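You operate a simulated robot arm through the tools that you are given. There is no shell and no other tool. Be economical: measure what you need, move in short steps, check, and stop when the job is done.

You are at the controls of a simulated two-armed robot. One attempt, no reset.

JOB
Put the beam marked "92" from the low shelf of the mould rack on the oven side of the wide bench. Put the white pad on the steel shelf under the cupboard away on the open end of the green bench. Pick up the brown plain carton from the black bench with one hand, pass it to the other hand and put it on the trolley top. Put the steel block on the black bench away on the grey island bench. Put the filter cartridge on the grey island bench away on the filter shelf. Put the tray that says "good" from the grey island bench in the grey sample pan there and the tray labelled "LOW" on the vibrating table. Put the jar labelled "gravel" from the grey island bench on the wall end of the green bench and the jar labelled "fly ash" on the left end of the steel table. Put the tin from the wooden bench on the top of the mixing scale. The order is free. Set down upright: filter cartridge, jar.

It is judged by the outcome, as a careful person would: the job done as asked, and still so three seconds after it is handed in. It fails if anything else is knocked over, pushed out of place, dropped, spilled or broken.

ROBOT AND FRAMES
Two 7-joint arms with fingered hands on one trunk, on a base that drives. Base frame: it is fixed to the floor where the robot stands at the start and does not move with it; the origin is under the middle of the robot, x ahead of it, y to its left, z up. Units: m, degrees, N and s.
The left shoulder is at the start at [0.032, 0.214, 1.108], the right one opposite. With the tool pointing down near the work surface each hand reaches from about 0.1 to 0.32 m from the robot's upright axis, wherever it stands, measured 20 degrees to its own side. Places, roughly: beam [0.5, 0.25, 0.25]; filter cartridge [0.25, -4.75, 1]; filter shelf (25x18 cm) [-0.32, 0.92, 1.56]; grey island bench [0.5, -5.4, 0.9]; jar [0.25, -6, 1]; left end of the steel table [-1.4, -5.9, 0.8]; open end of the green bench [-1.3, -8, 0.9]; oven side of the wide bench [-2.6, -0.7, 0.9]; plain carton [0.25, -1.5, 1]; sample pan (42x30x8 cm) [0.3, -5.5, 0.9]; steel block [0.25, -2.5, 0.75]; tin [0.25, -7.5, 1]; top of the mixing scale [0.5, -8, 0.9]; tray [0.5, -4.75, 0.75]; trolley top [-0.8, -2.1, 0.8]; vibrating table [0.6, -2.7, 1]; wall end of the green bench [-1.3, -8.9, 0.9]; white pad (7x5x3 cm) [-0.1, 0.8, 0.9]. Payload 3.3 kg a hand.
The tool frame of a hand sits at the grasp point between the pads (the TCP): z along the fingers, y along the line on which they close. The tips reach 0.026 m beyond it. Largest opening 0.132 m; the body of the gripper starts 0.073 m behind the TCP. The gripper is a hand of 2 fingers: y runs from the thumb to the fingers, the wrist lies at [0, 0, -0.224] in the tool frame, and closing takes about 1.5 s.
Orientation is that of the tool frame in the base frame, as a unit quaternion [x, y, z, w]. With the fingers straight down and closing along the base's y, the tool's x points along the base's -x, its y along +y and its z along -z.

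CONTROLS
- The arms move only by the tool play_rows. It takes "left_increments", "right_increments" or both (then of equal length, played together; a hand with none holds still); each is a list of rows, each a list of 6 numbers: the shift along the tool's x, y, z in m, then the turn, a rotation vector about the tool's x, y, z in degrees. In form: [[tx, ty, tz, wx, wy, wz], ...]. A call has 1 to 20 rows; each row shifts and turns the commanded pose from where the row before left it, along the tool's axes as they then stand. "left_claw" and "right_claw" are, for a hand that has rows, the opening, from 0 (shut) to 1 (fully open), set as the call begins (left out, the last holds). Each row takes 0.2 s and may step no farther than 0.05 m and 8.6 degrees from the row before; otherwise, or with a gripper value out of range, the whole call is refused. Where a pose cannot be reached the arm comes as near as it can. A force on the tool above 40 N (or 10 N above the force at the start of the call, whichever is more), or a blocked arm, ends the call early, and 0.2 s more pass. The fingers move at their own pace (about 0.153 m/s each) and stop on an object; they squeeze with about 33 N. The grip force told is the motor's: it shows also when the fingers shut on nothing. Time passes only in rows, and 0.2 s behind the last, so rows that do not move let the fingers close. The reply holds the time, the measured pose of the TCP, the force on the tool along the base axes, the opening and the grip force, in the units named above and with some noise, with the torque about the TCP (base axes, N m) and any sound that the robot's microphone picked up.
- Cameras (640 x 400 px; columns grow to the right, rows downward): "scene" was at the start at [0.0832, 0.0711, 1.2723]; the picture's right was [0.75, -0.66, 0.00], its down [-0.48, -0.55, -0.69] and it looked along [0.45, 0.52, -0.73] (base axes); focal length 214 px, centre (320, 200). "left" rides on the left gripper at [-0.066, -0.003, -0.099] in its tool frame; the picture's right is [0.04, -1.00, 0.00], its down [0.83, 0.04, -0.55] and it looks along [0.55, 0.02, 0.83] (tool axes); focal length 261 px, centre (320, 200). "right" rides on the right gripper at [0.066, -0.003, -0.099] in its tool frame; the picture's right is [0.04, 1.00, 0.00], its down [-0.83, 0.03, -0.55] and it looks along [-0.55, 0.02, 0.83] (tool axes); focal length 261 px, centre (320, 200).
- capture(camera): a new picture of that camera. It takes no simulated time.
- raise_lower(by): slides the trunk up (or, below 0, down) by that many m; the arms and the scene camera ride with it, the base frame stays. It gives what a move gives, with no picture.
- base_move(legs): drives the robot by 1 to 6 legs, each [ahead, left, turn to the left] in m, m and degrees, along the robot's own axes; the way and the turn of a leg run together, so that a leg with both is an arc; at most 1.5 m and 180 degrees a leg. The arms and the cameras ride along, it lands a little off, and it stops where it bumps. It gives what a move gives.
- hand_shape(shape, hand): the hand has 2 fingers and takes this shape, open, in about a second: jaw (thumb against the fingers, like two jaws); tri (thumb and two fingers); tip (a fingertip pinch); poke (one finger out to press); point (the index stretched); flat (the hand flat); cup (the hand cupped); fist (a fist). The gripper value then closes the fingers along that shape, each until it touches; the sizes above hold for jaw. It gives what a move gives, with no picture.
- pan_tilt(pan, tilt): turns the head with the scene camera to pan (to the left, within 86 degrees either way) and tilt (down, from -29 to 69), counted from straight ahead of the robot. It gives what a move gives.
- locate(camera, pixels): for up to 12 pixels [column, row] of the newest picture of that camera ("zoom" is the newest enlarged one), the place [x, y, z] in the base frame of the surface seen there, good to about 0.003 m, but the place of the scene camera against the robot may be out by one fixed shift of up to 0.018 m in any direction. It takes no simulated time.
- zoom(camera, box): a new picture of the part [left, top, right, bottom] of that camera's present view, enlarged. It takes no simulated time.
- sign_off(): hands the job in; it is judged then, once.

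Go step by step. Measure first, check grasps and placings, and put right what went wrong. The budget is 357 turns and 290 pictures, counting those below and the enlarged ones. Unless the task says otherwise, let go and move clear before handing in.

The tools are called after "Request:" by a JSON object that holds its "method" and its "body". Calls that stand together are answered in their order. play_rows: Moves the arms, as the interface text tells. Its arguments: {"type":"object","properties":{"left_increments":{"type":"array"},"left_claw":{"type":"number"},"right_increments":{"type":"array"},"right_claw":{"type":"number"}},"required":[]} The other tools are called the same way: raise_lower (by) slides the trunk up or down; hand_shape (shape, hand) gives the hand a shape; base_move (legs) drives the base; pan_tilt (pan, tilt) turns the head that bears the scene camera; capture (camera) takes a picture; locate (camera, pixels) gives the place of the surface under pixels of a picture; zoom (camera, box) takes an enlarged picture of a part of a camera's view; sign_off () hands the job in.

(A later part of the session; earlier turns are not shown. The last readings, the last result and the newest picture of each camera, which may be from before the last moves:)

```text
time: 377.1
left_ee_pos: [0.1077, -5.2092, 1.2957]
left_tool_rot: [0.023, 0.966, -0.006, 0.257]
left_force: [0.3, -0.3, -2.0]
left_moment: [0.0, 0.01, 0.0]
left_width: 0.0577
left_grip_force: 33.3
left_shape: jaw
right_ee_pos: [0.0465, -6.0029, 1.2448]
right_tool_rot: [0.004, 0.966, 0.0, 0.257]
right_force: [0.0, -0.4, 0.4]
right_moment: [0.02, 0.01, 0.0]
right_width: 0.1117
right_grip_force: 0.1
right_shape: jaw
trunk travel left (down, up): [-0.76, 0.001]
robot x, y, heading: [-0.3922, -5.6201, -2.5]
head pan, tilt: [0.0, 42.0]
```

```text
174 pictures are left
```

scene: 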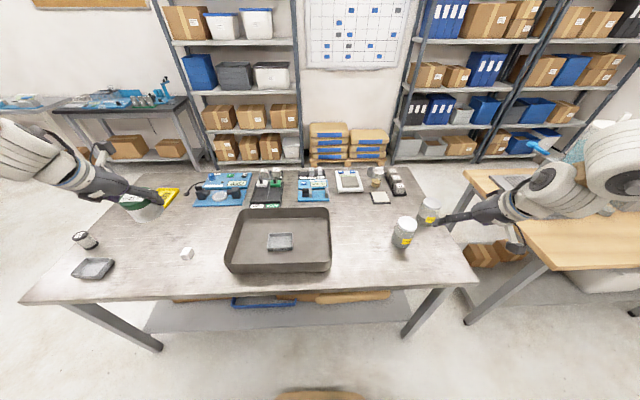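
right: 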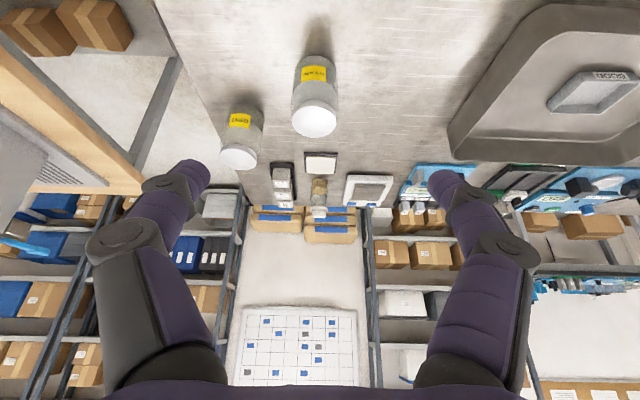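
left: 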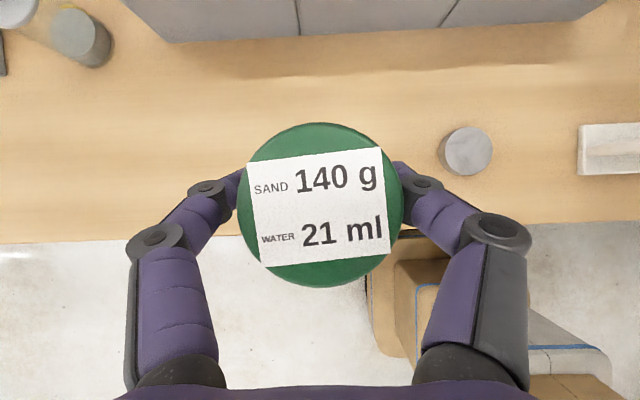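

I measure the FLY ASH jar (right view (315,100)).

Request:
{"method": "locate", "body": {"camera": "right", "pixels": [[314, 121], [293, 118], [336, 118], [314, 104], [314, 136], [315, 74], [240, 155]]}}

Request:
{"method": "zoom", "body": {"camera": "scene", "box": [380, 190, 460, 260]}}

Request:
{"method": "locate", "body": {"camera": "scene", "pixels": [[405, 223], [430, 205], [403, 240]]}}

```text
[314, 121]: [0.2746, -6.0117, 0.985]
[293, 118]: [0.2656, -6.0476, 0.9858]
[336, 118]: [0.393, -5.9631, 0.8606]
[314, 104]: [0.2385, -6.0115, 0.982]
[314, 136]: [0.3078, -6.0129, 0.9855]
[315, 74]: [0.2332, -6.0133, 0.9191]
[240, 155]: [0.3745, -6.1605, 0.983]
```

```text
5.71 times, centred on (420, 225) of scene
```

zoom: 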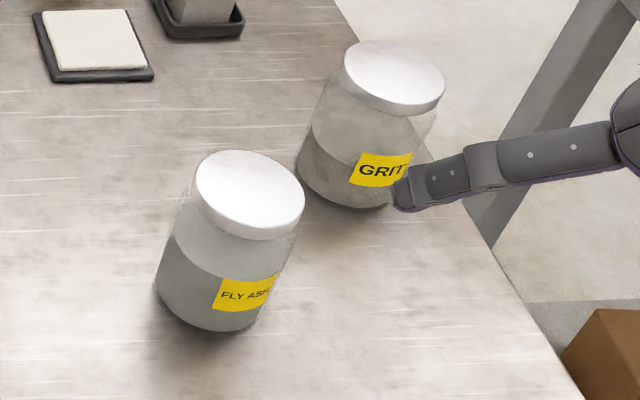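

```text
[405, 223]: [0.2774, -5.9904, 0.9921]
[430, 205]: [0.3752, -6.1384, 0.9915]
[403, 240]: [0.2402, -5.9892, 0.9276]
```

Jar centre by hand camera (0.273,-6.012). I retract the left hand, square up, and place the right hand above the jar.

Request:
{"method": "play_rows", "body": {"left_increments": [[0.03, 0, -0.029, 0, 0, 0], [0.03, 0, -0.029, 0, 0, 0], [0.03, 0, -0.029, 0, 0, 0]]}}

Request:
{"method": "base_move", "body": {"legs": [[0, 0, 2.5], [0.205, -0.026, 0]]}}

Request:
{"method": "play_rows", "body": {"right_increments": [[0, 0, 0, 0, 0, 0]], "right_claw": 0.76}}

Request:
{"method": "capture", "body": {"camera": "right"}}

```text
time: 377.9
left_ee_pos: [-0.0149, -5.2038, 1.3275]
left_tool_rot: [0.024, 0.966, -0.008, 0.257]
left_force: [0.3, 0.5, -2.9]
left_moment: [0.01, -0.01, -0.02]
left_width: 0.0574
left_grip_force: 33.2
left_shape: jaw
right_ee_pos: [0.0467, -6.004, 1.2454]
right_tool_rot: [0.005, 0.966, -0.001, 0.258]
right_force: [0.3, -0.1, -0.7]
right_moment: [-0.01, -0.04, -0.01]
right_width: 0.1122
right_grip_force: 0.0
right_shape: jaw
trunk travel left (down, up): [-0.76, 0.001]
robot x, y, heading: [-0.3904, -5.6234, -2.4]
head pan, tilt: [0.0, 42.0]
```

```text
time: 379.9
left_ee_pos: [0.1744, -5.2169, 1.3285]
left_tool_rot: [0.004, 0.966, -0.002, 0.257]
left_force: [0.5, -1.3, -2.2]
left_moment: [0.0, -0.01, 0.01]
left_width: 0.0577
left_grip_force: 32.9
left_shape: jaw
right_ee_pos: [0.2649, -6.0129, 1.2457]
right_tool_rot: [-0.015, 0.966, 0.005, 0.258]
right_force: [0.0, 1.2, 0.0]
right_moment: [0.01, 0.01, -0.02]
right_width: 0.1118
right_grip_force: 0.1
right_shape: jaw
trunk travel left (down, up): [-0.76, 0.001]
robot x, y, heading: [-0.1878, -5.6511, -0.2]
head pan, tilt: [0.0, 42.0]
```

```text
time: 380.3
left_ee_pos: [0.1728, -5.2156, 1.3272]
left_tool_rot: [0.003, 0.966, -0.001, 0.259]
left_force: [-0.3, 0.1, -0.9]
left_moment: [0.01, -0.02, 0.0]
left_width: 0.0577
left_grip_force: 32.9
left_shape: jaw
right_ee_pos: [0.2637, -6.0137, 1.2461]
right_tool_rot: [-0.015, 0.966, 0.005, 0.258]
right_force: [-0.3, 0.1, -0.7]
right_moment: [0.0, -0.04, 0.02]
right_width: 0.1006
right_grip_force: 0.0
right_shape: jaw
trunk travel left (down, up): [-0.76, 0.001]
robot x, y, heading: [-0.188, -5.6499, -0.5]
head pan, tilt: [0.0, 42.0]
```

```text
172 pictures are left
```

right: 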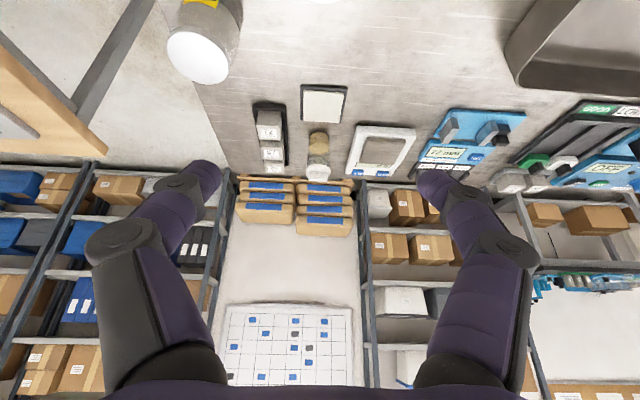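

I lower to just above the jar top and check.

Request:
{"method": "raise_lower", "body": {"by": -0.19}}

Request:
{"method": "capture", "body": {"camera": "right"}}

Request:
{"method": "capture", "body": {"camera": "scene"}}

```text
time: 382.4
left_ee_pos: [0.1738, -5.2168, 1.1377]
left_tool_rot: [0.003, 0.966, -0.001, 0.257]
left_force: [-0.2, -0.5, -2.1]
left_moment: [0.02, 0.03, -0.01]
left_width: 0.0576
left_grip_force: 32.5
left_shape: jaw
right_ee_pos: [0.2658, -6.0137, 1.0551]
right_tool_rot: [-0.014, 0.966, 0.005, 0.258]
right_force: [0.7, 0.6, -0.5]
right_moment: [0.03, 0.0, 0.01]
right_width: 0.1004
right_grip_force: 0.0
right_shape: jaw
trunk travel left (down, up): [-0.57, 0.191]
robot x, y, heading: [-0.185, -5.6475, -0.3]
head pan, tilt: [0.0, 42.0]
```

```text
171 pictures are left
```

right: 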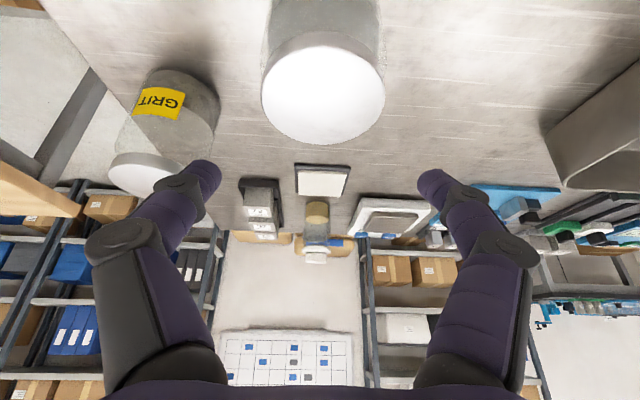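

```text
170 pictures are left
```

scene: 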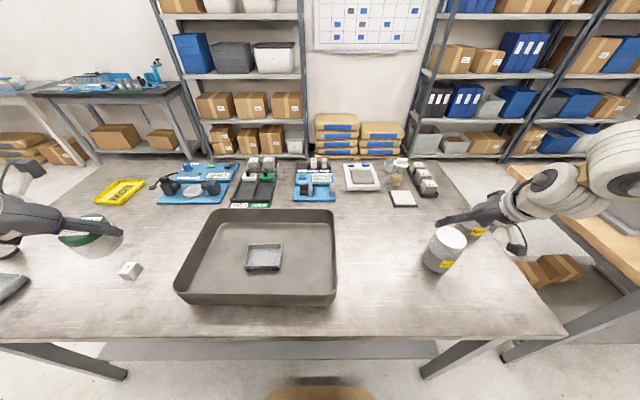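

Request:
{"method": "locate", "body": {"camera": "right", "pixels": [[322, 92], [264, 90], [382, 90], [322, 140], [322, 50]]}}

```text
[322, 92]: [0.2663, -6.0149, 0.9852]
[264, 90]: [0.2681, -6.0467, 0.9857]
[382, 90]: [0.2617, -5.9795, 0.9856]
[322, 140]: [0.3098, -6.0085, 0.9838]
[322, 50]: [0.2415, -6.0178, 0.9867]
```

Aligned in y; 8 mm more forward. I lower to 0.94 and close.

Request:
{"method": "base_move", "body": {"legs": [[0.008, 0, 0]]}}

Request:
{"method": "raise_lower", "body": {"by": -0.115}}

Request:
{"method": "play_rows", "body": {"right_increments": [[0, 0, 0, 0, 0, 0], [0, 0, 0, 0, 0, 0], [0, 0, 0, 0, 0, 0], [0, 0, 0, 0, 0, 0]], "right_claw": 0}}

Request:
{"method": "capture", "body": {"camera": "right"}}

```text
time: 383.2
left_ee_pos: [0.1828, -5.2166, 1.1385]
left_tool_rot: [0.004, 0.966, -0.002, 0.257]
left_force: [0.1, -0.2, -2.1]
left_moment: [0.02, -0.01, 0.0]
left_width: 0.0575
left_grip_force: 33.2
left_shape: jaw
right_ee_pos: [0.2737, -6.013, 1.0541]
right_tool_rot: [-0.015, 0.966, 0.004, 0.258]
right_force: [0.0, -1.1, 0.0]
right_moment: [-0.02, 0.03, -0.01]
right_width: 0.101
right_grip_force: 0.1
right_shape: jaw
trunk travel left (down, up): [-0.57, 0.191]
robot x, y, heading: [-0.1796, -5.652, -0.2]
head pan, tilt: [0.0, 42.0]
```

```text
time: 384.6
left_ee_pos: [0.1825, -5.2159, 1.0216]
left_tool_rot: [0.003, 0.966, -0.002, 0.258]
left_force: [-0.9, 0.0, -2.5]
left_moment: [-0.01, -0.02, 0.03]
left_width: 0.0575
left_grip_force: 32.7
left_shape: jaw
right_ee_pos: [0.2737, -6.0139, 0.9409]
right_tool_rot: [-0.015, 0.966, 0.005, 0.258]
right_force: [0.2, 0.7, -0.2]
right_moment: [-0.05, 0.01, 0.01]
right_width: 0.1005
right_grip_force: 0.1
right_shape: jaw
trunk travel left (down, up): [-0.455, 0.306]
robot x, y, heading: [-0.1767, -5.6491, -0.3]
head pan, tilt: [0.0, 42.0]
```

```text
time: 385.6
left_ee_pos: [0.1828, -5.2157, 1.0223]
left_tool_rot: [0.005, 0.967, -0.002, 0.256]
left_force: [0.0, -0.8, -1.9]
left_moment: [-0.01, -0.01, 0.0]
left_width: 0.0576
left_grip_force: 33.2
left_shape: jaw
right_ee_pos: [0.2741, -6.0141, 0.9399]
right_tool_rot: [-0.015, 0.966, 0.005, 0.258]
right_force: [2.2, -0.9, 0.0]
right_moment: [-0.01, -0.05, -0.02]
right_width: 0.0747
right_grip_force: 32.9
right_shape: jaw
trunk travel left (down, up): [-0.455, 0.306]
robot x, y, heading: [-0.1778, -5.6526, -0.4]
head pan, tilt: [0.0, 42.0]
```

```text
169 pictures are left
```

right: 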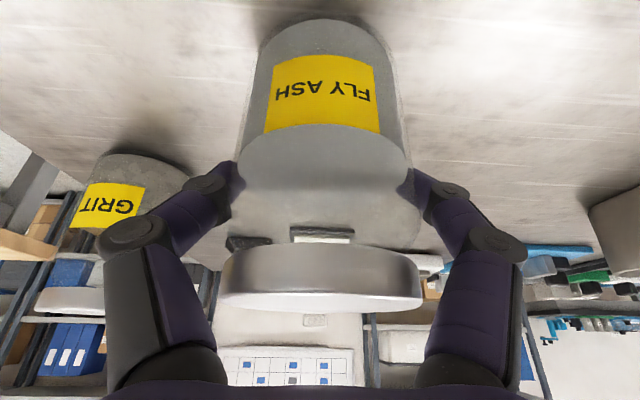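

Jar gripped on its body with "FLY ASH" visible. I lift, back off and turn to face the steel table.

Request:
{"method": "raise_lower", "body": {"by": 0.3}}

Request:
{"method": "base_move", "body": {"legs": [[-0.22, 0, 0], [0, 0, -180]]}}

Request:
{"method": "capture", "body": {"camera": "scene"}}

```text
time: 388.6
left_ee_pos: [0.1829, -5.2157, 1.3225]
left_tool_rot: [0.003, 0.966, -0.002, 0.257]
left_force: [0.4, -0.4, -1.9]
left_moment: [-0.01, 0.02, 0.01]
left_width: 0.0576
left_grip_force: 33.1
left_shape: jaw
right_ee_pos: [0.2745, -6.0141, 1.2401]
right_tool_rot: [-0.014, 0.966, 0.005, 0.257]
right_force: [0.9, 0.2, -5.3]
right_moment: [-0.02, 0.03, 0.0]
right_width: 0.0747
right_grip_force: 33.1
right_shape: jaw
trunk travel left (down, up): [-0.755, 0.006]
robot x, y, heading: [-0.1788, -5.6479, -0.5]
head pan, tilt: [0.0, 42.0]
```

```text
time: 397.7
left_ee_pos: [-0.759, -6.0809, 1.3228]
left_tool_rot: [0.966, -0.008, -0.258, -0.003]
left_force: [0.0, -0.2, -2.9]
left_moment: [-0.03, 0.03, -0.01]
left_width: 0.0566
left_grip_force: 33.0
left_shape: jaw
right_ee_pos: [-0.8443, -5.2837, 1.2399]
right_tool_rot: [0.967, 0.011, -0.256, 0.004]
right_force: [-0.5, -0.4, -6.1]
right_moment: [0.0, -0.02, -0.02]
right_width: 0.0739
right_grip_force: 33.3
right_shape: jaw
trunk travel left (down, up): [-0.755, 0.006]
robot x, y, heading: [-0.3945, -5.6478, 179.2]
head pan, tilt: [0.0, 42.0]
```

```text
168 pictures are left
```

scene: 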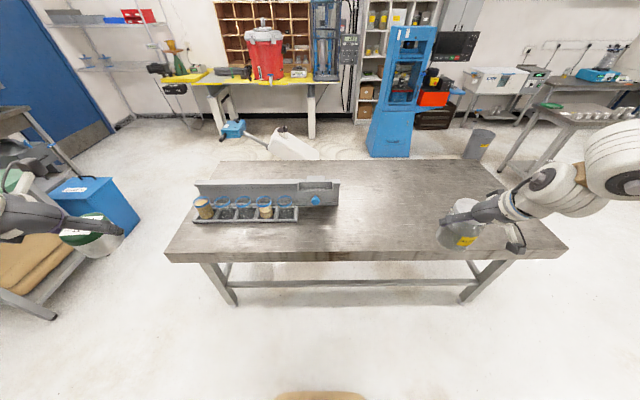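

The steel table's left end carries a vial rack at (245,205). I measure free areas there.

Request:
{"method": "locate", "body": {"camera": "scene", "pixels": [[170, 250], [560, 245], [195, 222], [298, 220], [250, 245], [340, 200], [200, 185], [340, 182], [270, 168], [230, 170], [360, 215], [300, 235]]}}

Request:
{"method": "zoom", "body": {"camera": "scene", "box": [150, 140, 390, 280]}}

```text
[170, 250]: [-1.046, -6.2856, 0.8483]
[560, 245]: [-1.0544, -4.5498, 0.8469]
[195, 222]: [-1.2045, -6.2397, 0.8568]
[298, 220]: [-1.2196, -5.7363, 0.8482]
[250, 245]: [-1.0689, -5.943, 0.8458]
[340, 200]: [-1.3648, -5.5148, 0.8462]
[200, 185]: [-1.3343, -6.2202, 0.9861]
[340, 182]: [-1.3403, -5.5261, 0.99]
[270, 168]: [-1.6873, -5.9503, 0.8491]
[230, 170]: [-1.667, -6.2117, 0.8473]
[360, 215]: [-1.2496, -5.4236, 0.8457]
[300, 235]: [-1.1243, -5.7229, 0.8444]
```

```text
2.67 times, centred on (270, 210) of scene
```

zoom: 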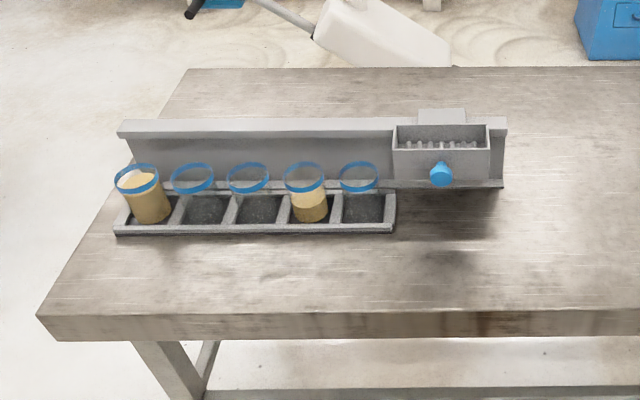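

Front strip (x -1.05…-1.20) at the left end is free; I'll put FLY ASH at about (-1.125,-5.93). I strafe left and advance.

Request:
{"method": "base_move", "body": {"legs": [[0, 0.63, 0.8], [0.27, 0, 0]]}}

Request:
{"method": "raise_lower", "body": {"by": -0.25}}

Request:
{"method": "capture", "body": {"camera": "scene"}}

Request:
{"method": "capture", "body": {"camera": "right"}}

```text
time: 402.7
left_ee_pos: [-1.0197, -6.7325, 1.3225]
left_tool_rot: [0.966, 0.003, -0.258, 0.0]
left_force: [-0.8, 0.9, -1.9]
left_moment: [-0.01, 0.0, -0.01]
left_width: 0.0568
left_grip_force: 33.4
left_shape: jaw
right_ee_pos: [-1.1228, -5.9351, 1.2385]
right_tool_rot: [0.966, 0.021, -0.256, 0.007]
right_force: [-1.2, 0.4, -5.6]
right_moment: [0.01, -0.05, -0.01]
right_width: 0.0742
right_grip_force: 32.8
right_shape: jaw
trunk travel left (down, up): [-0.755, 0.006]
robot x, y, heading: [-0.6648, -6.2907, -179.7]
head pan, tilt: [0.0, 42.0]
```

```text
time: 405.3
left_ee_pos: [-1.0197, -6.7317, 1.0715]
left_tool_rot: [0.966, 0.003, -0.257, 0.0]
left_force: [0.1, 0.3, -2.7]
left_moment: [0.01, -0.01, -0.02]
left_width: 0.0568
left_grip_force: 33.1
left_shape: jaw
right_ee_pos: [-1.1223, -5.9346, 0.9906]
right_tool_rot: [0.966, 0.022, -0.256, 0.006]
right_force: [0.1, 0.0, -5.2]
right_moment: [-0.01, -0.01, -0.02]
right_width: 0.0741
right_grip_force: 33.4
right_shape: jaw
trunk travel left (down, up): [-0.505, 0.256]
robot x, y, heading: [-0.666, -6.2912, -179.5]
head pan, tilt: [0.0, 42.0]
```

```text
166 pictures are left
```

scene: 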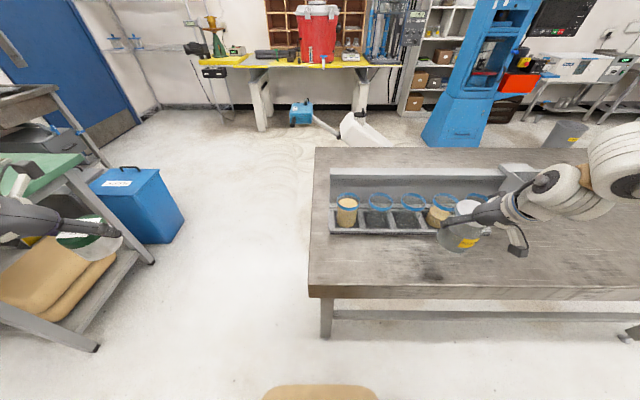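

```text
165 pictures are left
```

right: 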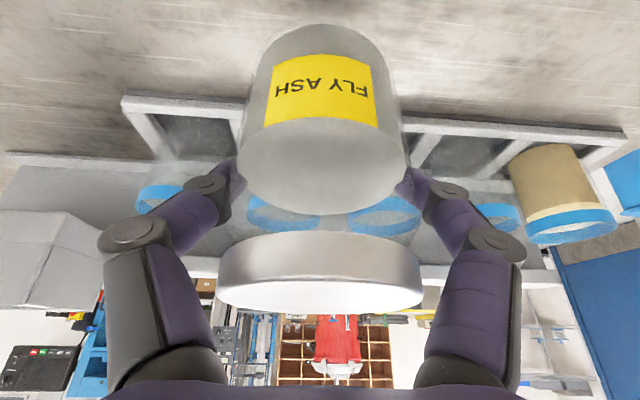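

I check the distance from jar to rack before the last lowering.

Request:
{"method": "locate", "body": {"camera": "right", "pixels": [[180, 100], [470, 122], [200, 60], [430, 60], [540, 230], [300, 40]]}}

```text
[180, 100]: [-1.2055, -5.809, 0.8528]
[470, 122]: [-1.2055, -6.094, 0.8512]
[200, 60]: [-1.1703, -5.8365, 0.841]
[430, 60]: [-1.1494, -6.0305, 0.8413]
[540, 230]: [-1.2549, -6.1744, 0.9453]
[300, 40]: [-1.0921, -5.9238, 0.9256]
```

Rack front is at x -1.205, leaving 4 cm; surface 0.841. I lower to contact.

Request:
{"method": "raise_lower", "body": {"by": -0.064}}

Request:
{"method": "raise_lower", "body": {"by": -0.005}}

Request:
{"method": "raise_lower", "body": {"by": -0.003}}

```text
time: 406.3
left_ee_pos: [-1.0187, -6.7301, 1.0081]
left_tool_rot: [0.966, 0.003, -0.258, 0.0]
left_force: [0.0, 0.2, -3.0]
left_moment: [0.01, -0.01, 0.02]
left_width: 0.0566
left_grip_force: 33.0
left_shape: jaw
right_ee_pos: [-1.1213, -5.936, 0.9259]
right_tool_rot: [0.966, 0.022, -0.258, 0.006]
right_force: [0.4, 0.1, -6.2]
right_moment: [0.03, 0.0, -0.02]
right_width: 0.0741
right_grip_force: 32.3
right_shape: jaw
trunk travel left (down, up): [-0.441, 0.32]
robot x, y, heading: [-0.6673, -6.2906, -179.3]
head pan, tilt: [0.0, 42.0]
```

```text
time: 406.9
left_ee_pos: [-1.0192, -6.7319, 1.0038]
left_tool_rot: [0.966, 0.003, -0.257, 0.0]
left_force: [-0.6, -0.4, -2.2]
left_moment: [0.03, -0.01, -0.02]
left_width: 0.0565
left_grip_force: 32.9
left_shape: jaw
right_ee_pos: [-1.1226, -5.9368, 0.9219]
right_tool_rot: [0.966, 0.022, -0.257, 0.006]
right_force: [-0.4, -0.5, -3.9]
right_moment: [-0.02, -0.04, 0.0]
right_width: 0.0741
right_grip_force: 33.3
right_shape: jaw
trunk travel left (down, up): [-0.436, 0.325]
robot x, y, heading: [-0.6625, -6.2952, -179.5]
head pan, tilt: [0.0, 42.0]
```

```text
time: 407.4
left_ee_pos: [-1.0191, -6.7318, 1.001]
left_tool_rot: [0.966, 0.004, -0.258, 0.001]
left_force: [-0.4, 0.6, -2.1]
left_moment: [-0.01, -0.02, -0.01]
left_width: 0.0566
left_grip_force: 33.8
left_shape: jaw
right_ee_pos: [-1.1231, -5.9363, 0.9198]
right_tool_rot: [0.965, 0.022, -0.26, 0.007]
right_force: [-0.4, 2.2, 10.7]
right_moment: [0.09, 0.07, -0.07]
right_width: 0.0735
right_grip_force: 33.0
right_shape: jaw
trunk travel left (down, up): [-0.433, 0.328]
robot x, y, heading: [-0.6671, -6.2877, -179.8]
head pan, tilt: [0.0, 42.0]
```

Seated. I open, rise with the trunk and back away.

Request:
{"method": "play_rows", "body": {"right_increments": [[0, 0, 0, 0, 0, 0], [0, 0, 0, 0, 0, 0], [0, 0, 0, 0, 0, 0]], "right_claw": 0.8}}

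Request:
{"method": "raise_lower", "body": {"by": 0.3}}

Request:
{"method": "base_move", "body": {"legs": [[-0.25, 0, 0]]}}

Request:
{"method": "capture", "body": {"camera": "scene"}}

```text
time: 408.2
left_ee_pos: [-1.0185, -6.7319, 1.0011]
left_tool_rot: [0.966, 0.003, -0.258, 0.0]
left_force: [-0.2, 0.0, -3.0]
left_moment: [-0.04, 0.02, 0.03]
left_width: 0.0569
left_grip_force: 33.1
left_shape: jaw
right_ee_pos: [-1.1211, -5.936, 0.918]
right_tool_rot: [0.966, 0.022, -0.256, 0.007]
right_force: [0.5, -0.5, 1.0]
right_moment: [-0.02, -0.03, 0.0]
right_width: 0.1052
right_grip_force: 0.1
right_shape: jaw
trunk travel left (down, up): [-0.433, 0.328]
robot x, y, heading: [-0.6646, -6.2937, -179.8]
head pan, tilt: [0.0, 42.0]
```

```text
time: 411.2
left_ee_pos: [-1.0199, -6.7313, 1.301]
left_tool_rot: [0.966, 0.003, -0.257, 0.0]
left_force: [0.1, -0.2, -1.9]
left_moment: [0.01, 0.0, 0.0]
left_width: 0.0568
left_grip_force: 33.4
left_shape: jaw
right_ee_pos: [-1.1224, -5.9362, 1.2178]
right_tool_rot: [0.966, 0.022, -0.257, 0.007]
right_force: [-0.2, 0.2, 0.5]
right_moment: [-0.02, -0.01, 0.02]
right_width: 0.1052
right_grip_force: 0.1
right_shape: jaw
trunk travel left (down, up): [-0.733, 0.028]
robot x, y, heading: [-0.6633, -6.2887, -179.7]
head pan, tilt: [0.0, 42.0]
```

```text
time: 413.0
left_ee_pos: [-0.7694, -6.7306, 1.3007]
left_tool_rot: [0.966, 0.004, -0.258, 0.0]
left_force: [1.0, 0.7, -1.6]
left_moment: [-0.01, 0.0, 0.0]
left_width: 0.0569
left_grip_force: 32.8
left_shape: jaw
right_ee_pos: [-0.8716, -5.9335, 1.2176]
right_tool_rot: [0.966, 0.022, -0.258, 0.006]
right_force: [0.6, 0.9, 0.2]
right_moment: [0.04, 0.0, 0.0]
right_width: 0.1057
right_grip_force: 0.1
right_shape: jaw
trunk travel left (down, up): [-0.733, 0.028]
robot x, y, heading: [-0.4174, -6.2909, -179.5]
head pan, tilt: [0.0, 42.0]
```

```text
164 pictures are left
```

scene: 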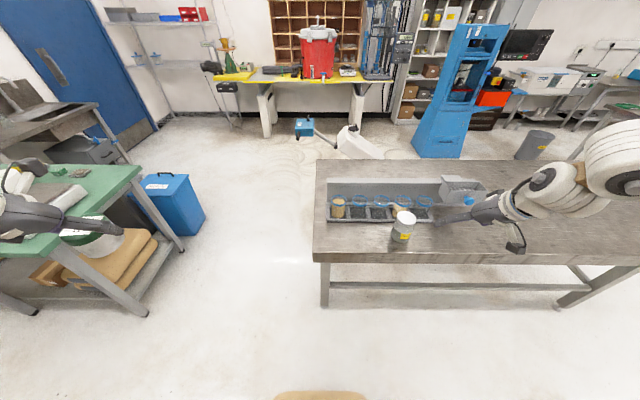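

FLY ASH stands at the left end of the steel table. Next I take the filter cartridge with the right hand, tin still in the left. I go north and turn to face the island's near corner.

Request:
{"method": "base_move", "body": {"legs": [[0.05, -1.0, 0], [0, -1.0, 0], [0, 0, 179.5]]}}

Request:
{"method": "capture", "body": {"camera": "scene"}}

Request:
{"method": "capture", "body": {"camera": "right"}}

```text
time: 430.2
left_ee_pos: [-0.092, -3.8698, 1.301]
left_tool_rot: [0.025, 0.966, -0.007, 0.257]
left_force: [1.2, 0.2, -2.8]
left_moment: [0.0, 0.01, -0.02]
left_width: 0.056
left_grip_force: 33.0
left_shape: jaw
right_ee_pos: [-0.0362, -4.6718, 1.2177]
right_tool_rot: [0.007, 0.966, -0.001, 0.257]
right_force: [-0.5, 0.0, 0.0]
right_moment: [0.04, -0.03, -0.01]
right_width: 0.1052
right_grip_force: 0.0
right_shape: jaw
trunk travel left (down, up): [-0.733, 0.028]
robot x, y, heading: [-0.4698, -4.2886, -2.7]
head pan, tilt: [0.0, 42.0]
```

```text
163 pictures are left
```

scene: 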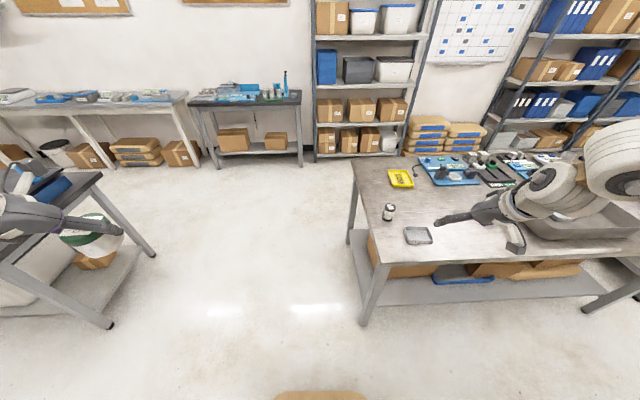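

```text
162 pictures are left
```

right: 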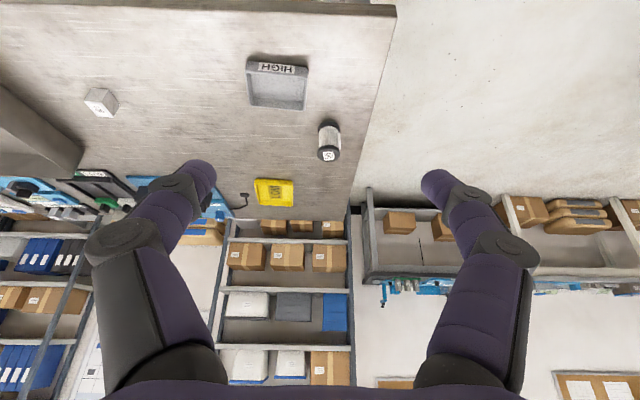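

Both the cartridge (389,212) and the LOW tray (401,178) are close to the island's north edge, so I'll work from the north side facing south.

Request:
{"method": "base_move", "body": {"legs": [[0, 0.2, 2.7], [1.14, 0, 0], [0, 0, -90]]}}

Request:
{"method": "capture", "body": {"camera": "scene"}}

Request:
{"method": "capture", "body": {"camera": "right"}}

```text
time: 441.1
left_ee_pos: [1.0982, -4.4717, 1.3005]
left_tool_rot: [0.692, 0.674, -0.185, 0.179]
left_force: [-0.6, 0.2, -1.8]
left_moment: [-0.01, 0.01, -0.02]
left_width: 0.0552
left_grip_force: 33.3
left_shape: jaw
right_ee_pos: [0.2988, -4.5458, 1.2176]
right_tool_rot: [0.679, 0.687, -0.18, 0.184]
right_force: [0.5, -0.5, -0.3]
right_moment: [-0.03, -0.02, -0.01]
right_width: 0.1054
right_grip_force: 0.0
right_shape: jaw
trunk travel left (down, up): [-0.733, 0.028]
robot x, y, heading: [0.6708, -4.1019, -91.6]
head pan, tilt: [0.0, 42.0]
```

```text
161 pictures are left
```

scene: 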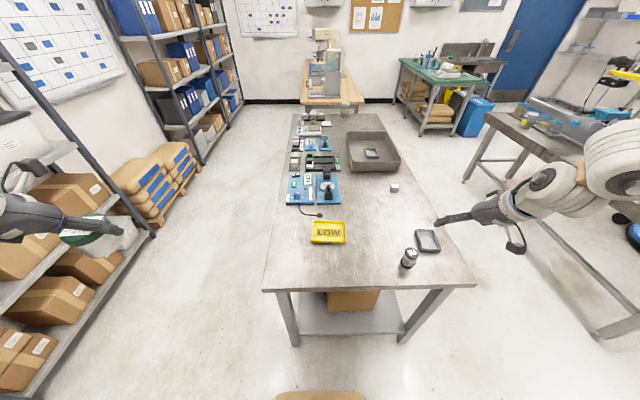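

```text
160 pictures are left
```

right: 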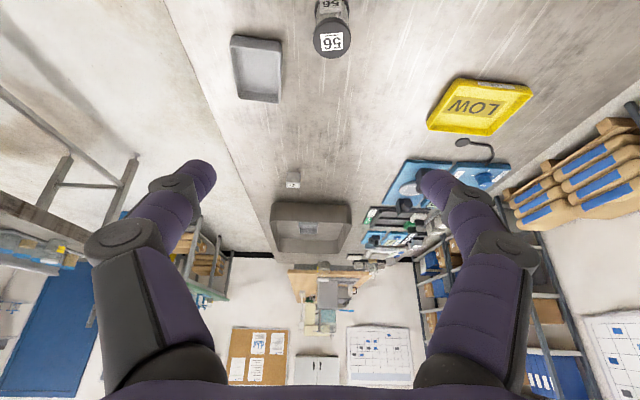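

I measure the cartridge in the right view, zoom on it, and check the east aisle width.

Request:
{"method": "zoom", "body": {"camera": "right", "box": [290, 0, 380, 70]}}

Request:
{"method": "locate", "body": {"camera": "right", "pixels": [[333, 40], [315, 40], [349, 40], [333, 56], [440, 125], [530, 90], [470, 82]]}}

Request:
{"method": "locate", "body": {"camera": "scene", "pixels": [[268, 285], [290, 140], [195, 170], [150, 215], [205, 150], [300, 115], [240, 150], [320, 100], [230, 110], [409, 252]]}}

```text
5.71 times, centred on (335, 35) of right
```

zoom: 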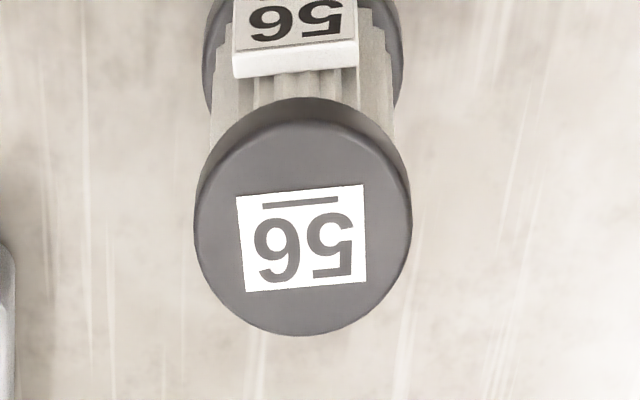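

```text
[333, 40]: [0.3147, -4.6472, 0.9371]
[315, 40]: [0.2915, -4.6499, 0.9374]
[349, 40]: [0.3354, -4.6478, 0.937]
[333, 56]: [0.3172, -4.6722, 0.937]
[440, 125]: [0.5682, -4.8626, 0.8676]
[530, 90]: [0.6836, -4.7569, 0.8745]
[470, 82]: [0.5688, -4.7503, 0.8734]
```

```text
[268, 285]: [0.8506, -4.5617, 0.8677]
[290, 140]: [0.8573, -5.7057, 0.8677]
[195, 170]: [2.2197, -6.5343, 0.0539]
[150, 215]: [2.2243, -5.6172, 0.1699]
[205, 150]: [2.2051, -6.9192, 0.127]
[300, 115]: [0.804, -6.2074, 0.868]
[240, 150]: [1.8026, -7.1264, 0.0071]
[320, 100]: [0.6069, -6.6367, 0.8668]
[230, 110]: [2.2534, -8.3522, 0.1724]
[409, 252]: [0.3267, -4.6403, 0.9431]
```

It's a pleated filter cartridge "56", centre (0.314,-4.648), top 0.937. I align the right hand over it and lower part way.

Request:
{"method": "base_move", "body": {"legs": [[0, 0, 1.6], [0.088, 0.003, 0]]}}

Request:
{"method": "raise_lower", "body": {"by": -0.21}}

Request:
{"method": "capture", "body": {"camera": "right"}}

```text
time: 442.5
left_ee_pos: [1.1117, -4.5491, 1.2997]
left_tool_rot: [0.683, 0.683, -0.182, 0.181]
left_force: [0.4, 0.0, -2.8]
left_moment: [0.0, 0.0, -0.01]
left_width: 0.0557
left_grip_force: 33.2
left_shape: jaw
right_ee_pos: [0.3158, -4.6459, 1.2166]
right_tool_rot: [0.67, 0.697, -0.177, 0.185]
right_force: [0.3, -0.6, 0.4]
right_moment: [0.0, 0.02, -0.02]
right_width: 0.1055
right_grip_force: 0.0
right_shape: jaw
trunk travel left (down, up): [-0.733, 0.028]
robot x, y, heading: [0.6741, -4.1904, -90.1]
head pan, tilt: [0.0, 42.0]
```

```text
time: 444.8
left_ee_pos: [1.1102, -4.5475, 1.0899]
left_tool_rot: [0.683, 0.683, -0.183, 0.182]
left_force: [-0.5, -0.1, -2.9]
left_moment: [-0.02, -0.01, -0.03]
left_width: 0.0555
left_grip_force: 32.8
left_shape: jaw
right_ee_pos: [0.3144, -4.6454, 1.0076]
right_tool_rot: [0.67, 0.697, -0.178, 0.186]
right_force: [0.8, -1.0, -0.8]
right_moment: [0.03, 0.0, 0.01]
right_width: 0.1053
right_grip_force: 0.0
right_shape: jaw
trunk travel left (down, up): [-0.523, 0.238]
robot x, y, heading: [0.6776, -4.1882, -90.0]
head pan, tilt: [0.0, 42.0]
```

```text
158 pictures are left
```

right: 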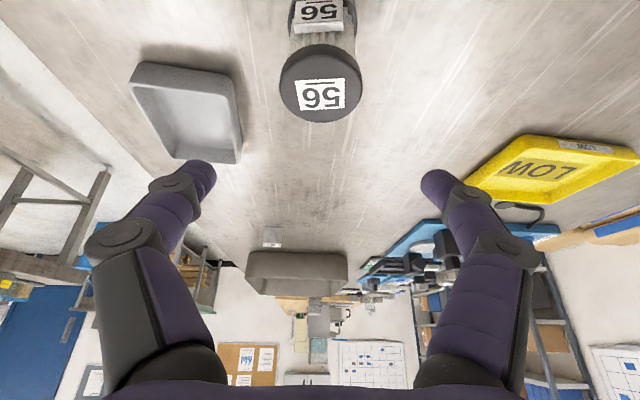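

Request:
{"method": "locate", "body": {"camera": "right", "pixels": [[321, 83], [281, 83], [361, 83], [321, 120], [321, 48], [235, 160]]}}

Request:
{"method": "play_rows", "body": {"right_increments": [[0, 0, 0, 0, 0, 0]], "right_claw": 0.6}}

```text
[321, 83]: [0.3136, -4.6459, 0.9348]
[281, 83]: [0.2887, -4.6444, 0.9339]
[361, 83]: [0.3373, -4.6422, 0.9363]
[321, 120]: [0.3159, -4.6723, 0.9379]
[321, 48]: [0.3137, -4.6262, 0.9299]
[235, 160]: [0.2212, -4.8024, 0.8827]
```

```text
time: 445.2
left_ee_pos: [1.1113, -4.5481, 1.091]
left_tool_rot: [0.684, 0.683, -0.182, 0.181]
left_force: [0.5, -0.2, -1.9]
left_moment: [0.01, 0.01, 0.0]
left_width: 0.0555
left_grip_force: 33.3
left_shape: jaw
right_ee_pos: [0.3143, -4.6455, 1.0081]
right_tool_rot: [0.67, 0.696, -0.178, 0.187]
right_force: [0.0, -0.4, 0.5]
right_moment: [0.01, 0.02, -0.02]
right_width: 0.0796
right_grip_force: 0.0
right_shape: jaw
trunk travel left (down, up): [-0.523, 0.238]
robot x, y, heading: [0.6748, -4.1864, -89.9]
head pan, tilt: [0.0, 42.0]
```

Well centred. I lower to z≈0.907 and close.

Request:
{"method": "raise_lower", "body": {"by": -0.1}}

Request:
{"method": "play_rows", "body": {"right_increments": [[0, 0, 0, 0, 0, 0], [0, 0, 0, 0, 0, 0], [0, 0, 0, 0, 0, 0], [0, 0, 0, 0, 0, 0]], "right_claw": 0}}

Request:
{"method": "capture", "body": {"camera": "right"}}

```text
time: 446.5
left_ee_pos: [1.1104, -4.5479, 0.9908]
left_tool_rot: [0.684, 0.683, -0.182, 0.181]
left_force: [-1.1, 0.1, -2.0]
left_moment: [0.03, 0.01, 0.03]
left_width: 0.0557
left_grip_force: 33.1
left_shape: jaw
right_ee_pos: [0.3147, -4.6452, 0.9085]
right_tool_rot: [0.67, 0.696, -0.178, 0.185]
right_force: [0.3, 0.1, 0.2]
right_moment: [-0.01, -0.02, 0.02]
right_width: 0.0799
right_grip_force: 0.1
right_shape: jaw
trunk travel left (down, up): [-0.423, 0.338]
robot x, y, heading: [0.6729, -4.19, -90.0]
head pan, tilt: [0.0, 42.0]
```

```text
time: 447.5
left_ee_pos: [1.1117, -4.5486, 0.99]
left_tool_rot: [0.684, 0.683, -0.182, 0.181]
left_force: [-1.5, -0.2, -1.4]
left_moment: [0.01, -0.03, -0.04]
left_width: 0.0558
left_grip_force: 32.8
left_shape: jaw
right_ee_pos: [0.3135, -4.644, 0.908]
right_tool_rot: [0.67, 0.696, -0.178, 0.186]
right_force: [0.1, 0.3, -0.6]
right_moment: [0.04, -0.04, 0.0]
right_width: 0.0416
right_grip_force: 33.0
right_shape: jaw
trunk travel left (down, up): [-0.423, 0.338]
robot x, y, heading: [0.6735, -4.1927, -89.9]
head pan, tilt: [0.0, 42.0]
```

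```text
157 pictures are left
```

right: 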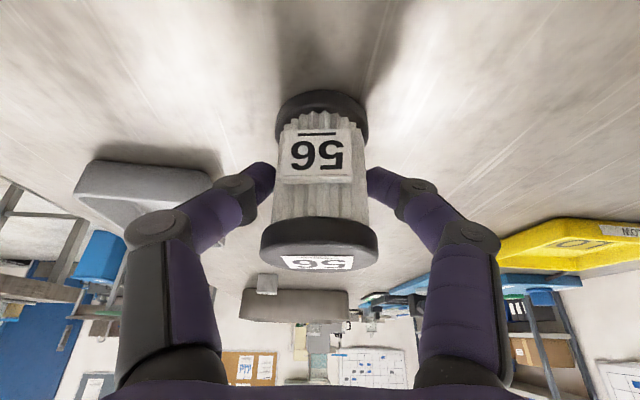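

Cartridge held. I lift and drive round to the east aisle by the scale, ending at heading 150°.

Request:
{"method": "raise_lower", "body": {"by": 0.33}}

Request:
{"method": "base_move", "body": {"legs": [[-0.1, 0, 0], [0, 0.68, 0], [1.4, 0, 0], [1.4, 0, 0], [1.05, 0, 0], [0, 0, -120]]}}

Request:
{"method": "pan_tilt", "body": {"pan": 20, "tilt": 40}}

Request:
{"method": "capture", "body": {"camera": "scene"}}

Request:
{"method": "capture", "body": {"camera": "left"}}

```text
time: 450.8
left_ee_pos: [1.1105, -4.5481, 1.3202]
left_tool_rot: [0.684, 0.683, -0.182, 0.181]
left_force: [-0.7, 0.8, -2.2]
left_moment: [0.02, -0.02, 0.0]
left_width: 0.0555
left_grip_force: 32.9
left_shape: jaw
right_ee_pos: [0.3141, -4.6455, 1.2373]
right_tool_rot: [0.67, 0.696, -0.178, 0.186]
right_force: [0.3, 0.6, -0.8]
right_moment: [0.0, 0.01, 0.04]
right_width: 0.0414
right_grip_force: 33.0
right_shape: jaw
trunk travel left (down, up): [-0.753, 0.008]
robot x, y, heading: [0.6742, -4.1917, -89.9]
head pan, tilt: [0.0, 42.0]
```

```text
time: 478.4
left_ee_pos: [0.8679, -8.1617, 1.3203]
left_tool_rot: [0.938, -0.232, -0.25, -0.062]
left_force: [-0.2, -0.5, -1.9]
left_moment: [-0.01, -0.04, 0.0]
left_width: 0.055
left_grip_force: 32.6
left_shape: jaw
right_ee_pos: [1.1512, -7.41, 1.2381]
right_tool_rot: [0.943, -0.213, -0.251, -0.055]
right_force: [0.0, -0.1, -1.1]
right_moment: [0.01, -0.03, 0.02]
right_width: 0.0413
right_grip_force: 33.0
right_shape: jaw
trunk travel left (down, up): [-0.753, 0.008]
robot x, y, heading: [1.3857, -7.9388, 152.7]
head pan, tilt: [0.0, 42.0]
```

```text
time: 479.2
left_ee_pos: [0.8672, -8.1616, 1.3191]
left_tool_rot: [0.938, -0.231, -0.25, -0.061]
left_force: [-0.1, 0.0, -3.0]
left_moment: [0.01, -0.01, -0.04]
left_width: 0.0551
left_grip_force: 32.9
left_shape: jaw
right_ee_pos: [1.152, -7.4104, 1.2381]
right_tool_rot: [0.943, -0.214, -0.251, -0.056]
right_force: [0.4, -0.3, -0.6]
right_moment: [0.01, 0.02, 0.01]
right_width: 0.0412
right_grip_force: 33.4
right_shape: jaw
trunk travel left (down, up): [-0.753, 0.008]
robot x, y, heading: [1.3844, -7.941, 152.7]
head pan, tilt: [20.0, 40.0]
```

```text
156 pictures are left
```

scene: 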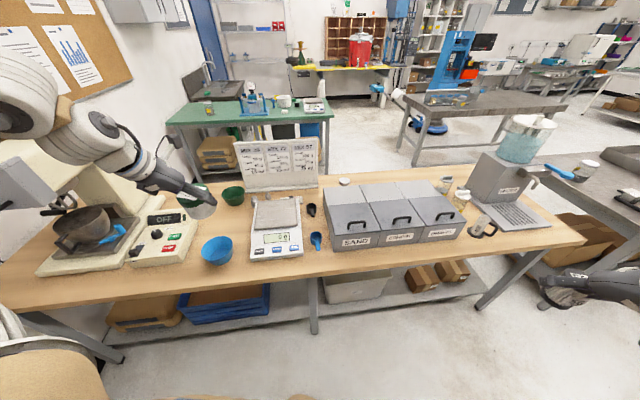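

```text
155 pictures are left
```

left: 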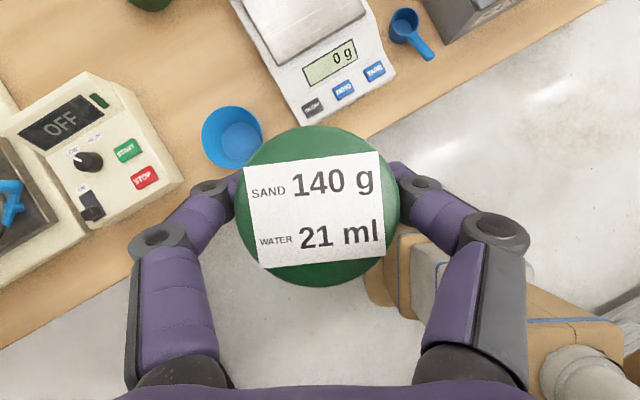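

The scale faces me here. I locate its pan.

Request:
{"method": "locate", "body": {"camera": "scene", "pixels": [[276, 212], [256, 200], [298, 198], [254, 228], [300, 226], [215, 240], [275, 250], [312, 240], [265, 262]]}}

Request:
{"method": "locate", "body": {"camera": "left", "pixels": [[300, 20], [278, 64], [360, 14], [245, 10], [330, 65], [232, 110], [340, 110]]}}

```text
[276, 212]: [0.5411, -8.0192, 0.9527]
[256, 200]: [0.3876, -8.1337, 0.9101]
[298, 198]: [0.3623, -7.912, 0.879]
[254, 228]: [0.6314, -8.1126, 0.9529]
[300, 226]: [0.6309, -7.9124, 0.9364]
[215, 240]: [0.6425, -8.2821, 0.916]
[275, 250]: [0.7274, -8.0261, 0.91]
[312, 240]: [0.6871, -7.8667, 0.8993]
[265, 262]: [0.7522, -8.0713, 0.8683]
```

```text
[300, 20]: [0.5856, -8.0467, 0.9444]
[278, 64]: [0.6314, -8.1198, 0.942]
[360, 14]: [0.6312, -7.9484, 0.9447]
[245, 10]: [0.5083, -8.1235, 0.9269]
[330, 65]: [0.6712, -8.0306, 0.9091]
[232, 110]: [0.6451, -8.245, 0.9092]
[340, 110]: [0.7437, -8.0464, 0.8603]
```

Pan centre is (0.545,-8.034), z 0.944. I advance 20 cm, extend the left arm 14 cm, then check from above.

Request:
{"method": "base_move", "body": {"legs": [[0.2, 0.032, 0]]}}

Request:
{"method": "play_rows", "body": {"left_increments": [[-0.041, 0, 0.0235, 0, 0, 0], [-0.041, 0, 0.0235, 0, 0, 0], [-0.041, 0, 0.0235, 0, 0, 0]]}}

Request:
{"method": "raise_lower", "body": {"by": -0.22}}

Request:
{"method": "capture", "body": {"camera": "left"}}

Request:
{"method": "capture", "body": {"camera": "scene"}}

```text
time: 480.8
left_ee_pos: [0.673, -8.0957, 1.3202]
left_tool_rot: [0.938, -0.231, -0.25, -0.063]
left_force: [0.0, -0.4, -2.3]
left_moment: [-0.01, 0.0, -0.01]
left_width: 0.0553
left_grip_force: 33.1
left_shape: jaw
right_ee_pos: [0.9595, -7.3458, 1.2385]
right_tool_rot: [0.943, -0.213, -0.251, -0.056]
right_force: [-0.8, -0.6, -1.0]
right_moment: [-0.01, 0.01, -0.02]
right_width: 0.041
right_grip_force: 33.0
right_shape: jaw
trunk travel left (down, up): [-0.753, 0.008]
robot x, y, heading: [1.1932, -7.8735, 152.6]
head pan, tilt: [20.0, 40.0]
```

```text
time: 481.6
left_ee_pos: [0.5479, -8.031, 1.3189]
left_tool_rot: [0.938, -0.232, -0.249, -0.064]
left_force: [-0.3, 0.2, -2.6]
left_moment: [-0.01, 0.0, -0.01]
left_width: 0.0551
left_grip_force: 33.4
left_shape: jaw
right_ee_pos: [0.9583, -7.3446, 1.2364]
right_tool_rot: [0.943, -0.213, -0.25, -0.055]
right_force: [-0.3, -0.2, -1.0]
right_moment: [-0.01, 0.0, 0.01]
right_width: 0.0414
right_grip_force: 32.6
right_shape: jaw
trunk travel left (down, up): [-0.753, 0.008]
robot x, y, heading: [1.195, -7.8741, 152.4]
head pan, tilt: [20.0, 40.0]
```

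```text
time: 483.9
left_ee_pos: [0.5485, -8.0288, 1.1005]
left_tool_rot: [0.938, -0.232, -0.249, -0.063]
left_force: [0.2, 0.0, -1.6]
left_moment: [-0.03, 0.03, 0.0]
left_width: 0.055
left_grip_force: 33.2
left_shape: jaw
right_ee_pos: [0.9575, -7.3455, 1.0176]
right_tool_rot: [0.942, -0.214, -0.25, -0.057]
right_force: [0.3, -0.8, -0.5]
right_moment: [0.0, -0.01, -0.01]
right_width: 0.0412
right_grip_force: 32.8
right_shape: jaw
trunk travel left (down, up): [-0.533, 0.228]
robot x, y, heading: [1.194, -7.8768, 152.4]
head pan, tilt: [20.0, 40.0]
```

```text
154 pictures are left
```

left: 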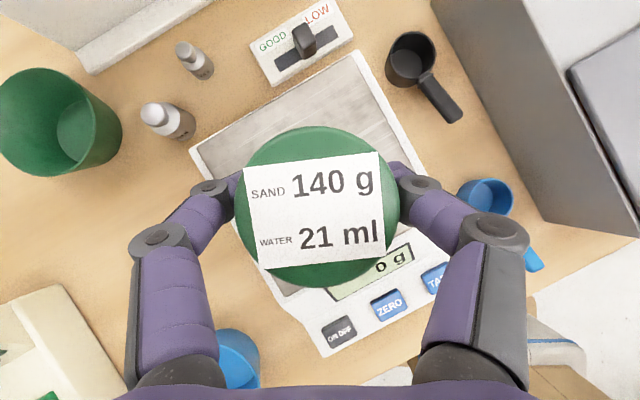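

```text
153 pictures are left
```

scene: 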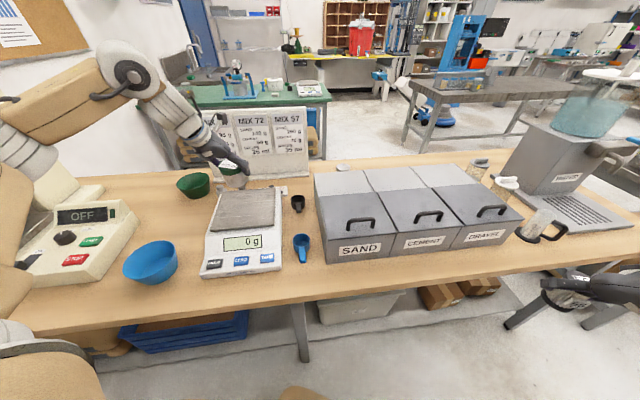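

The tin is above the pan. I lower to contact.

Request:
{"method": "raise_lower", "body": {"by": -0.1}}

Request:
{"method": "raise_lower", "body": {"by": -0.007}}

Request:
{"method": "raise_lower", "body": {"by": -0.004}}

Request:
{"method": "capture", "body": {"camera": "left"}}

```text
time: 485.3
left_ee_pos: [0.5492, -8.0309, 1.0018]
left_tool_rot: [0.938, -0.232, -0.249, -0.063]
left_force: [-0.8, -0.4, -2.1]
left_moment: [0.0, -0.02, -0.01]
left_width: 0.0554
left_grip_force: 33.1
left_shape: jaw
right_ee_pos: [0.9593, -7.345, 0.9189]
right_tool_rot: [0.942, -0.214, -0.251, -0.056]
right_force: [0.5, -0.3, -1.1]
right_moment: [-0.06, -0.02, 0.02]
right_width: 0.0412
right_grip_force: 33.1
right_shape: jaw
trunk travel left (down, up): [-0.433, 0.328]
robot x, y, heading: [1.1936, -7.8765, 152.7]
head pan, tilt: [20.0, 40.0]
```

```text
time: 485.8
left_ee_pos: [0.5486, -8.0303, 0.9938]
left_tool_rot: [0.938, -0.232, -0.25, -0.063]
left_force: [-1.1, 0.5, 0.1]
left_moment: [-0.01, -0.05, -0.01]
left_width: 0.055
left_grip_force: 33.1
left_shape: jaw
right_ee_pos: [0.9588, -7.346, 0.9118]
right_tool_rot: [0.943, -0.213, -0.251, -0.056]
right_force: [0.4, -0.8, -1.4]
right_moment: [0.01, 0.01, 0.0]
right_width: 0.0414
right_grip_force: 33.1
right_shape: jaw
trunk travel left (down, up): [-0.426, 0.335]
robot x, y, heading: [1.2, -7.8738, 152.6]
head pan, tilt: [20.0, 40.0]
```

```text
time: 486.4
left_ee_pos: [0.5499, -8.0294, 0.9898]
left_tool_rot: [0.938, -0.231, -0.25, -0.062]
left_force: [-1.1, -0.1, 3.6]
left_moment: [-0.03, -0.03, -0.02]
left_width: 0.055
left_grip_force: 32.6
left_shape: jaw
right_ee_pos: [0.9602, -7.3458, 0.9065]
right_tool_rot: [0.943, -0.213, -0.251, -0.056]
right_force: [0.9, -0.1, -0.9]
right_moment: [0.04, -0.04, 0.0]
right_width: 0.0411
right_grip_force: 33.0
right_shape: jaw
trunk travel left (down, up): [-0.422, 0.339]
robot x, y, heading: [1.194, -7.8748, 152.3]
head pan, tilt: [20.0, 40.0]
```

```text
152 pictures are left
```

left: 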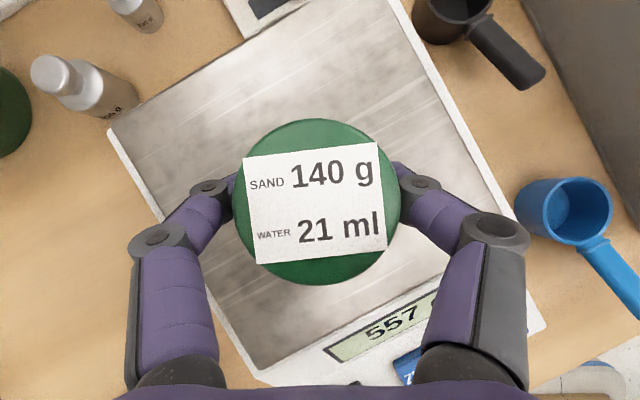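

The scale reads a load; the tin is on the pan. I release and rise.

Request:
{"method": "play_rows", "body": {"left_increments": [[0, 0, 0, 0, 0, 0], [0, 0, 0, 0, 0, 0], [0, 0, 0, 0, 0, 0]], "left_claw": 0.75}}

Request:
{"method": "raise_lower", "body": {"by": 0.33}}

Request:
{"method": "base_move", "body": {"legs": [[-0.2, 0, 0]]}}

Request:
{"method": "capture", "body": {"camera": "scene"}}

```text
time: 487.1
left_ee_pos: [0.548, -8.0302, 0.9895]
left_tool_rot: [0.938, -0.231, -0.249, -0.063]
left_force: [0.7, -0.5, -0.1]
left_moment: [0.02, 0.01, 0.01]
left_width: 0.0985
left_grip_force: 0.2
left_shape: jaw
right_ee_pos: [0.9598, -7.345, 0.9083]
right_tool_rot: [0.943, -0.212, -0.25, -0.056]
right_force: [0.1, -0.3, -0.7]
right_moment: [0.03, -0.03, 0.03]
right_width: 0.0412
right_grip_force: 33.1
right_shape: jaw
trunk travel left (down, up): [-0.422, 0.339]
robot x, y, heading: [1.193, -7.8733, 152.3]
head pan, tilt: [20.0, 40.0]
```

```text
time: 490.4
left_ee_pos: [0.5487, -8.0299, 1.3205]
left_tool_rot: [0.938, -0.231, -0.25, -0.062]
left_force: [0.4, 0.1, -1.1]
left_moment: [-0.02, 0.01, 0.0]
left_width: 0.0986
left_grip_force: 0.1
left_shape: jaw
right_ee_pos: [0.9598, -7.3452, 1.2368]
right_tool_rot: [0.943, -0.213, -0.251, -0.056]
right_force: [-0.6, 0.5, -0.7]
right_moment: [0.02, 0.05, 0.01]
right_width: 0.0414
right_grip_force: 32.9
right_shape: jaw
trunk travel left (down, up): [-0.752, 0.009]
robot x, y, heading: [1.1944, -7.8766, 152.4]
head pan, tilt: [20.0, 40.0]
```

```text
time: 492.0
left_ee_pos: [0.7291, -8.1229, 1.3203]
left_tool_rot: [0.938, -0.232, -0.25, -0.063]
left_force: [0.8, -0.1, 0.3]
left_moment: [0.02, 0.0, 0.0]
left_width: 0.0988
left_grip_force: 0.1
left_shape: jaw
right_ee_pos: [1.1386, -7.4381, 1.2385]
right_tool_rot: [0.942, -0.214, -0.251, -0.057]
right_force: [-0.2, -0.2, -0.6]
right_moment: [-0.01, 0.02, 0.05]
right_width: 0.0414
right_grip_force: 32.8
right_shape: jaw
trunk travel left (down, up): [-0.752, 0.009]
robot x, y, heading: [1.3714, -7.9682, 152.5]
head pan, tilt: [20.0, 40.0]
```

```text
151 pictures are left
```

scene: 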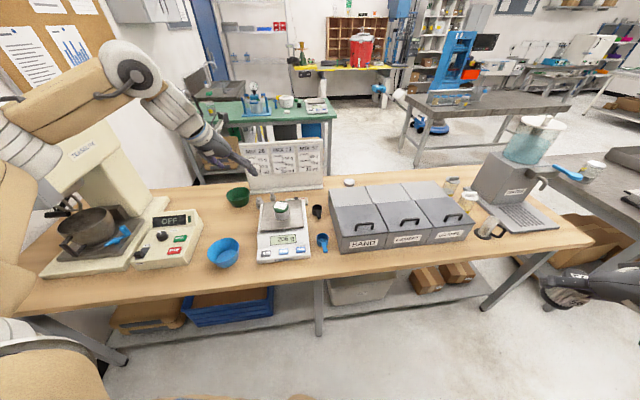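

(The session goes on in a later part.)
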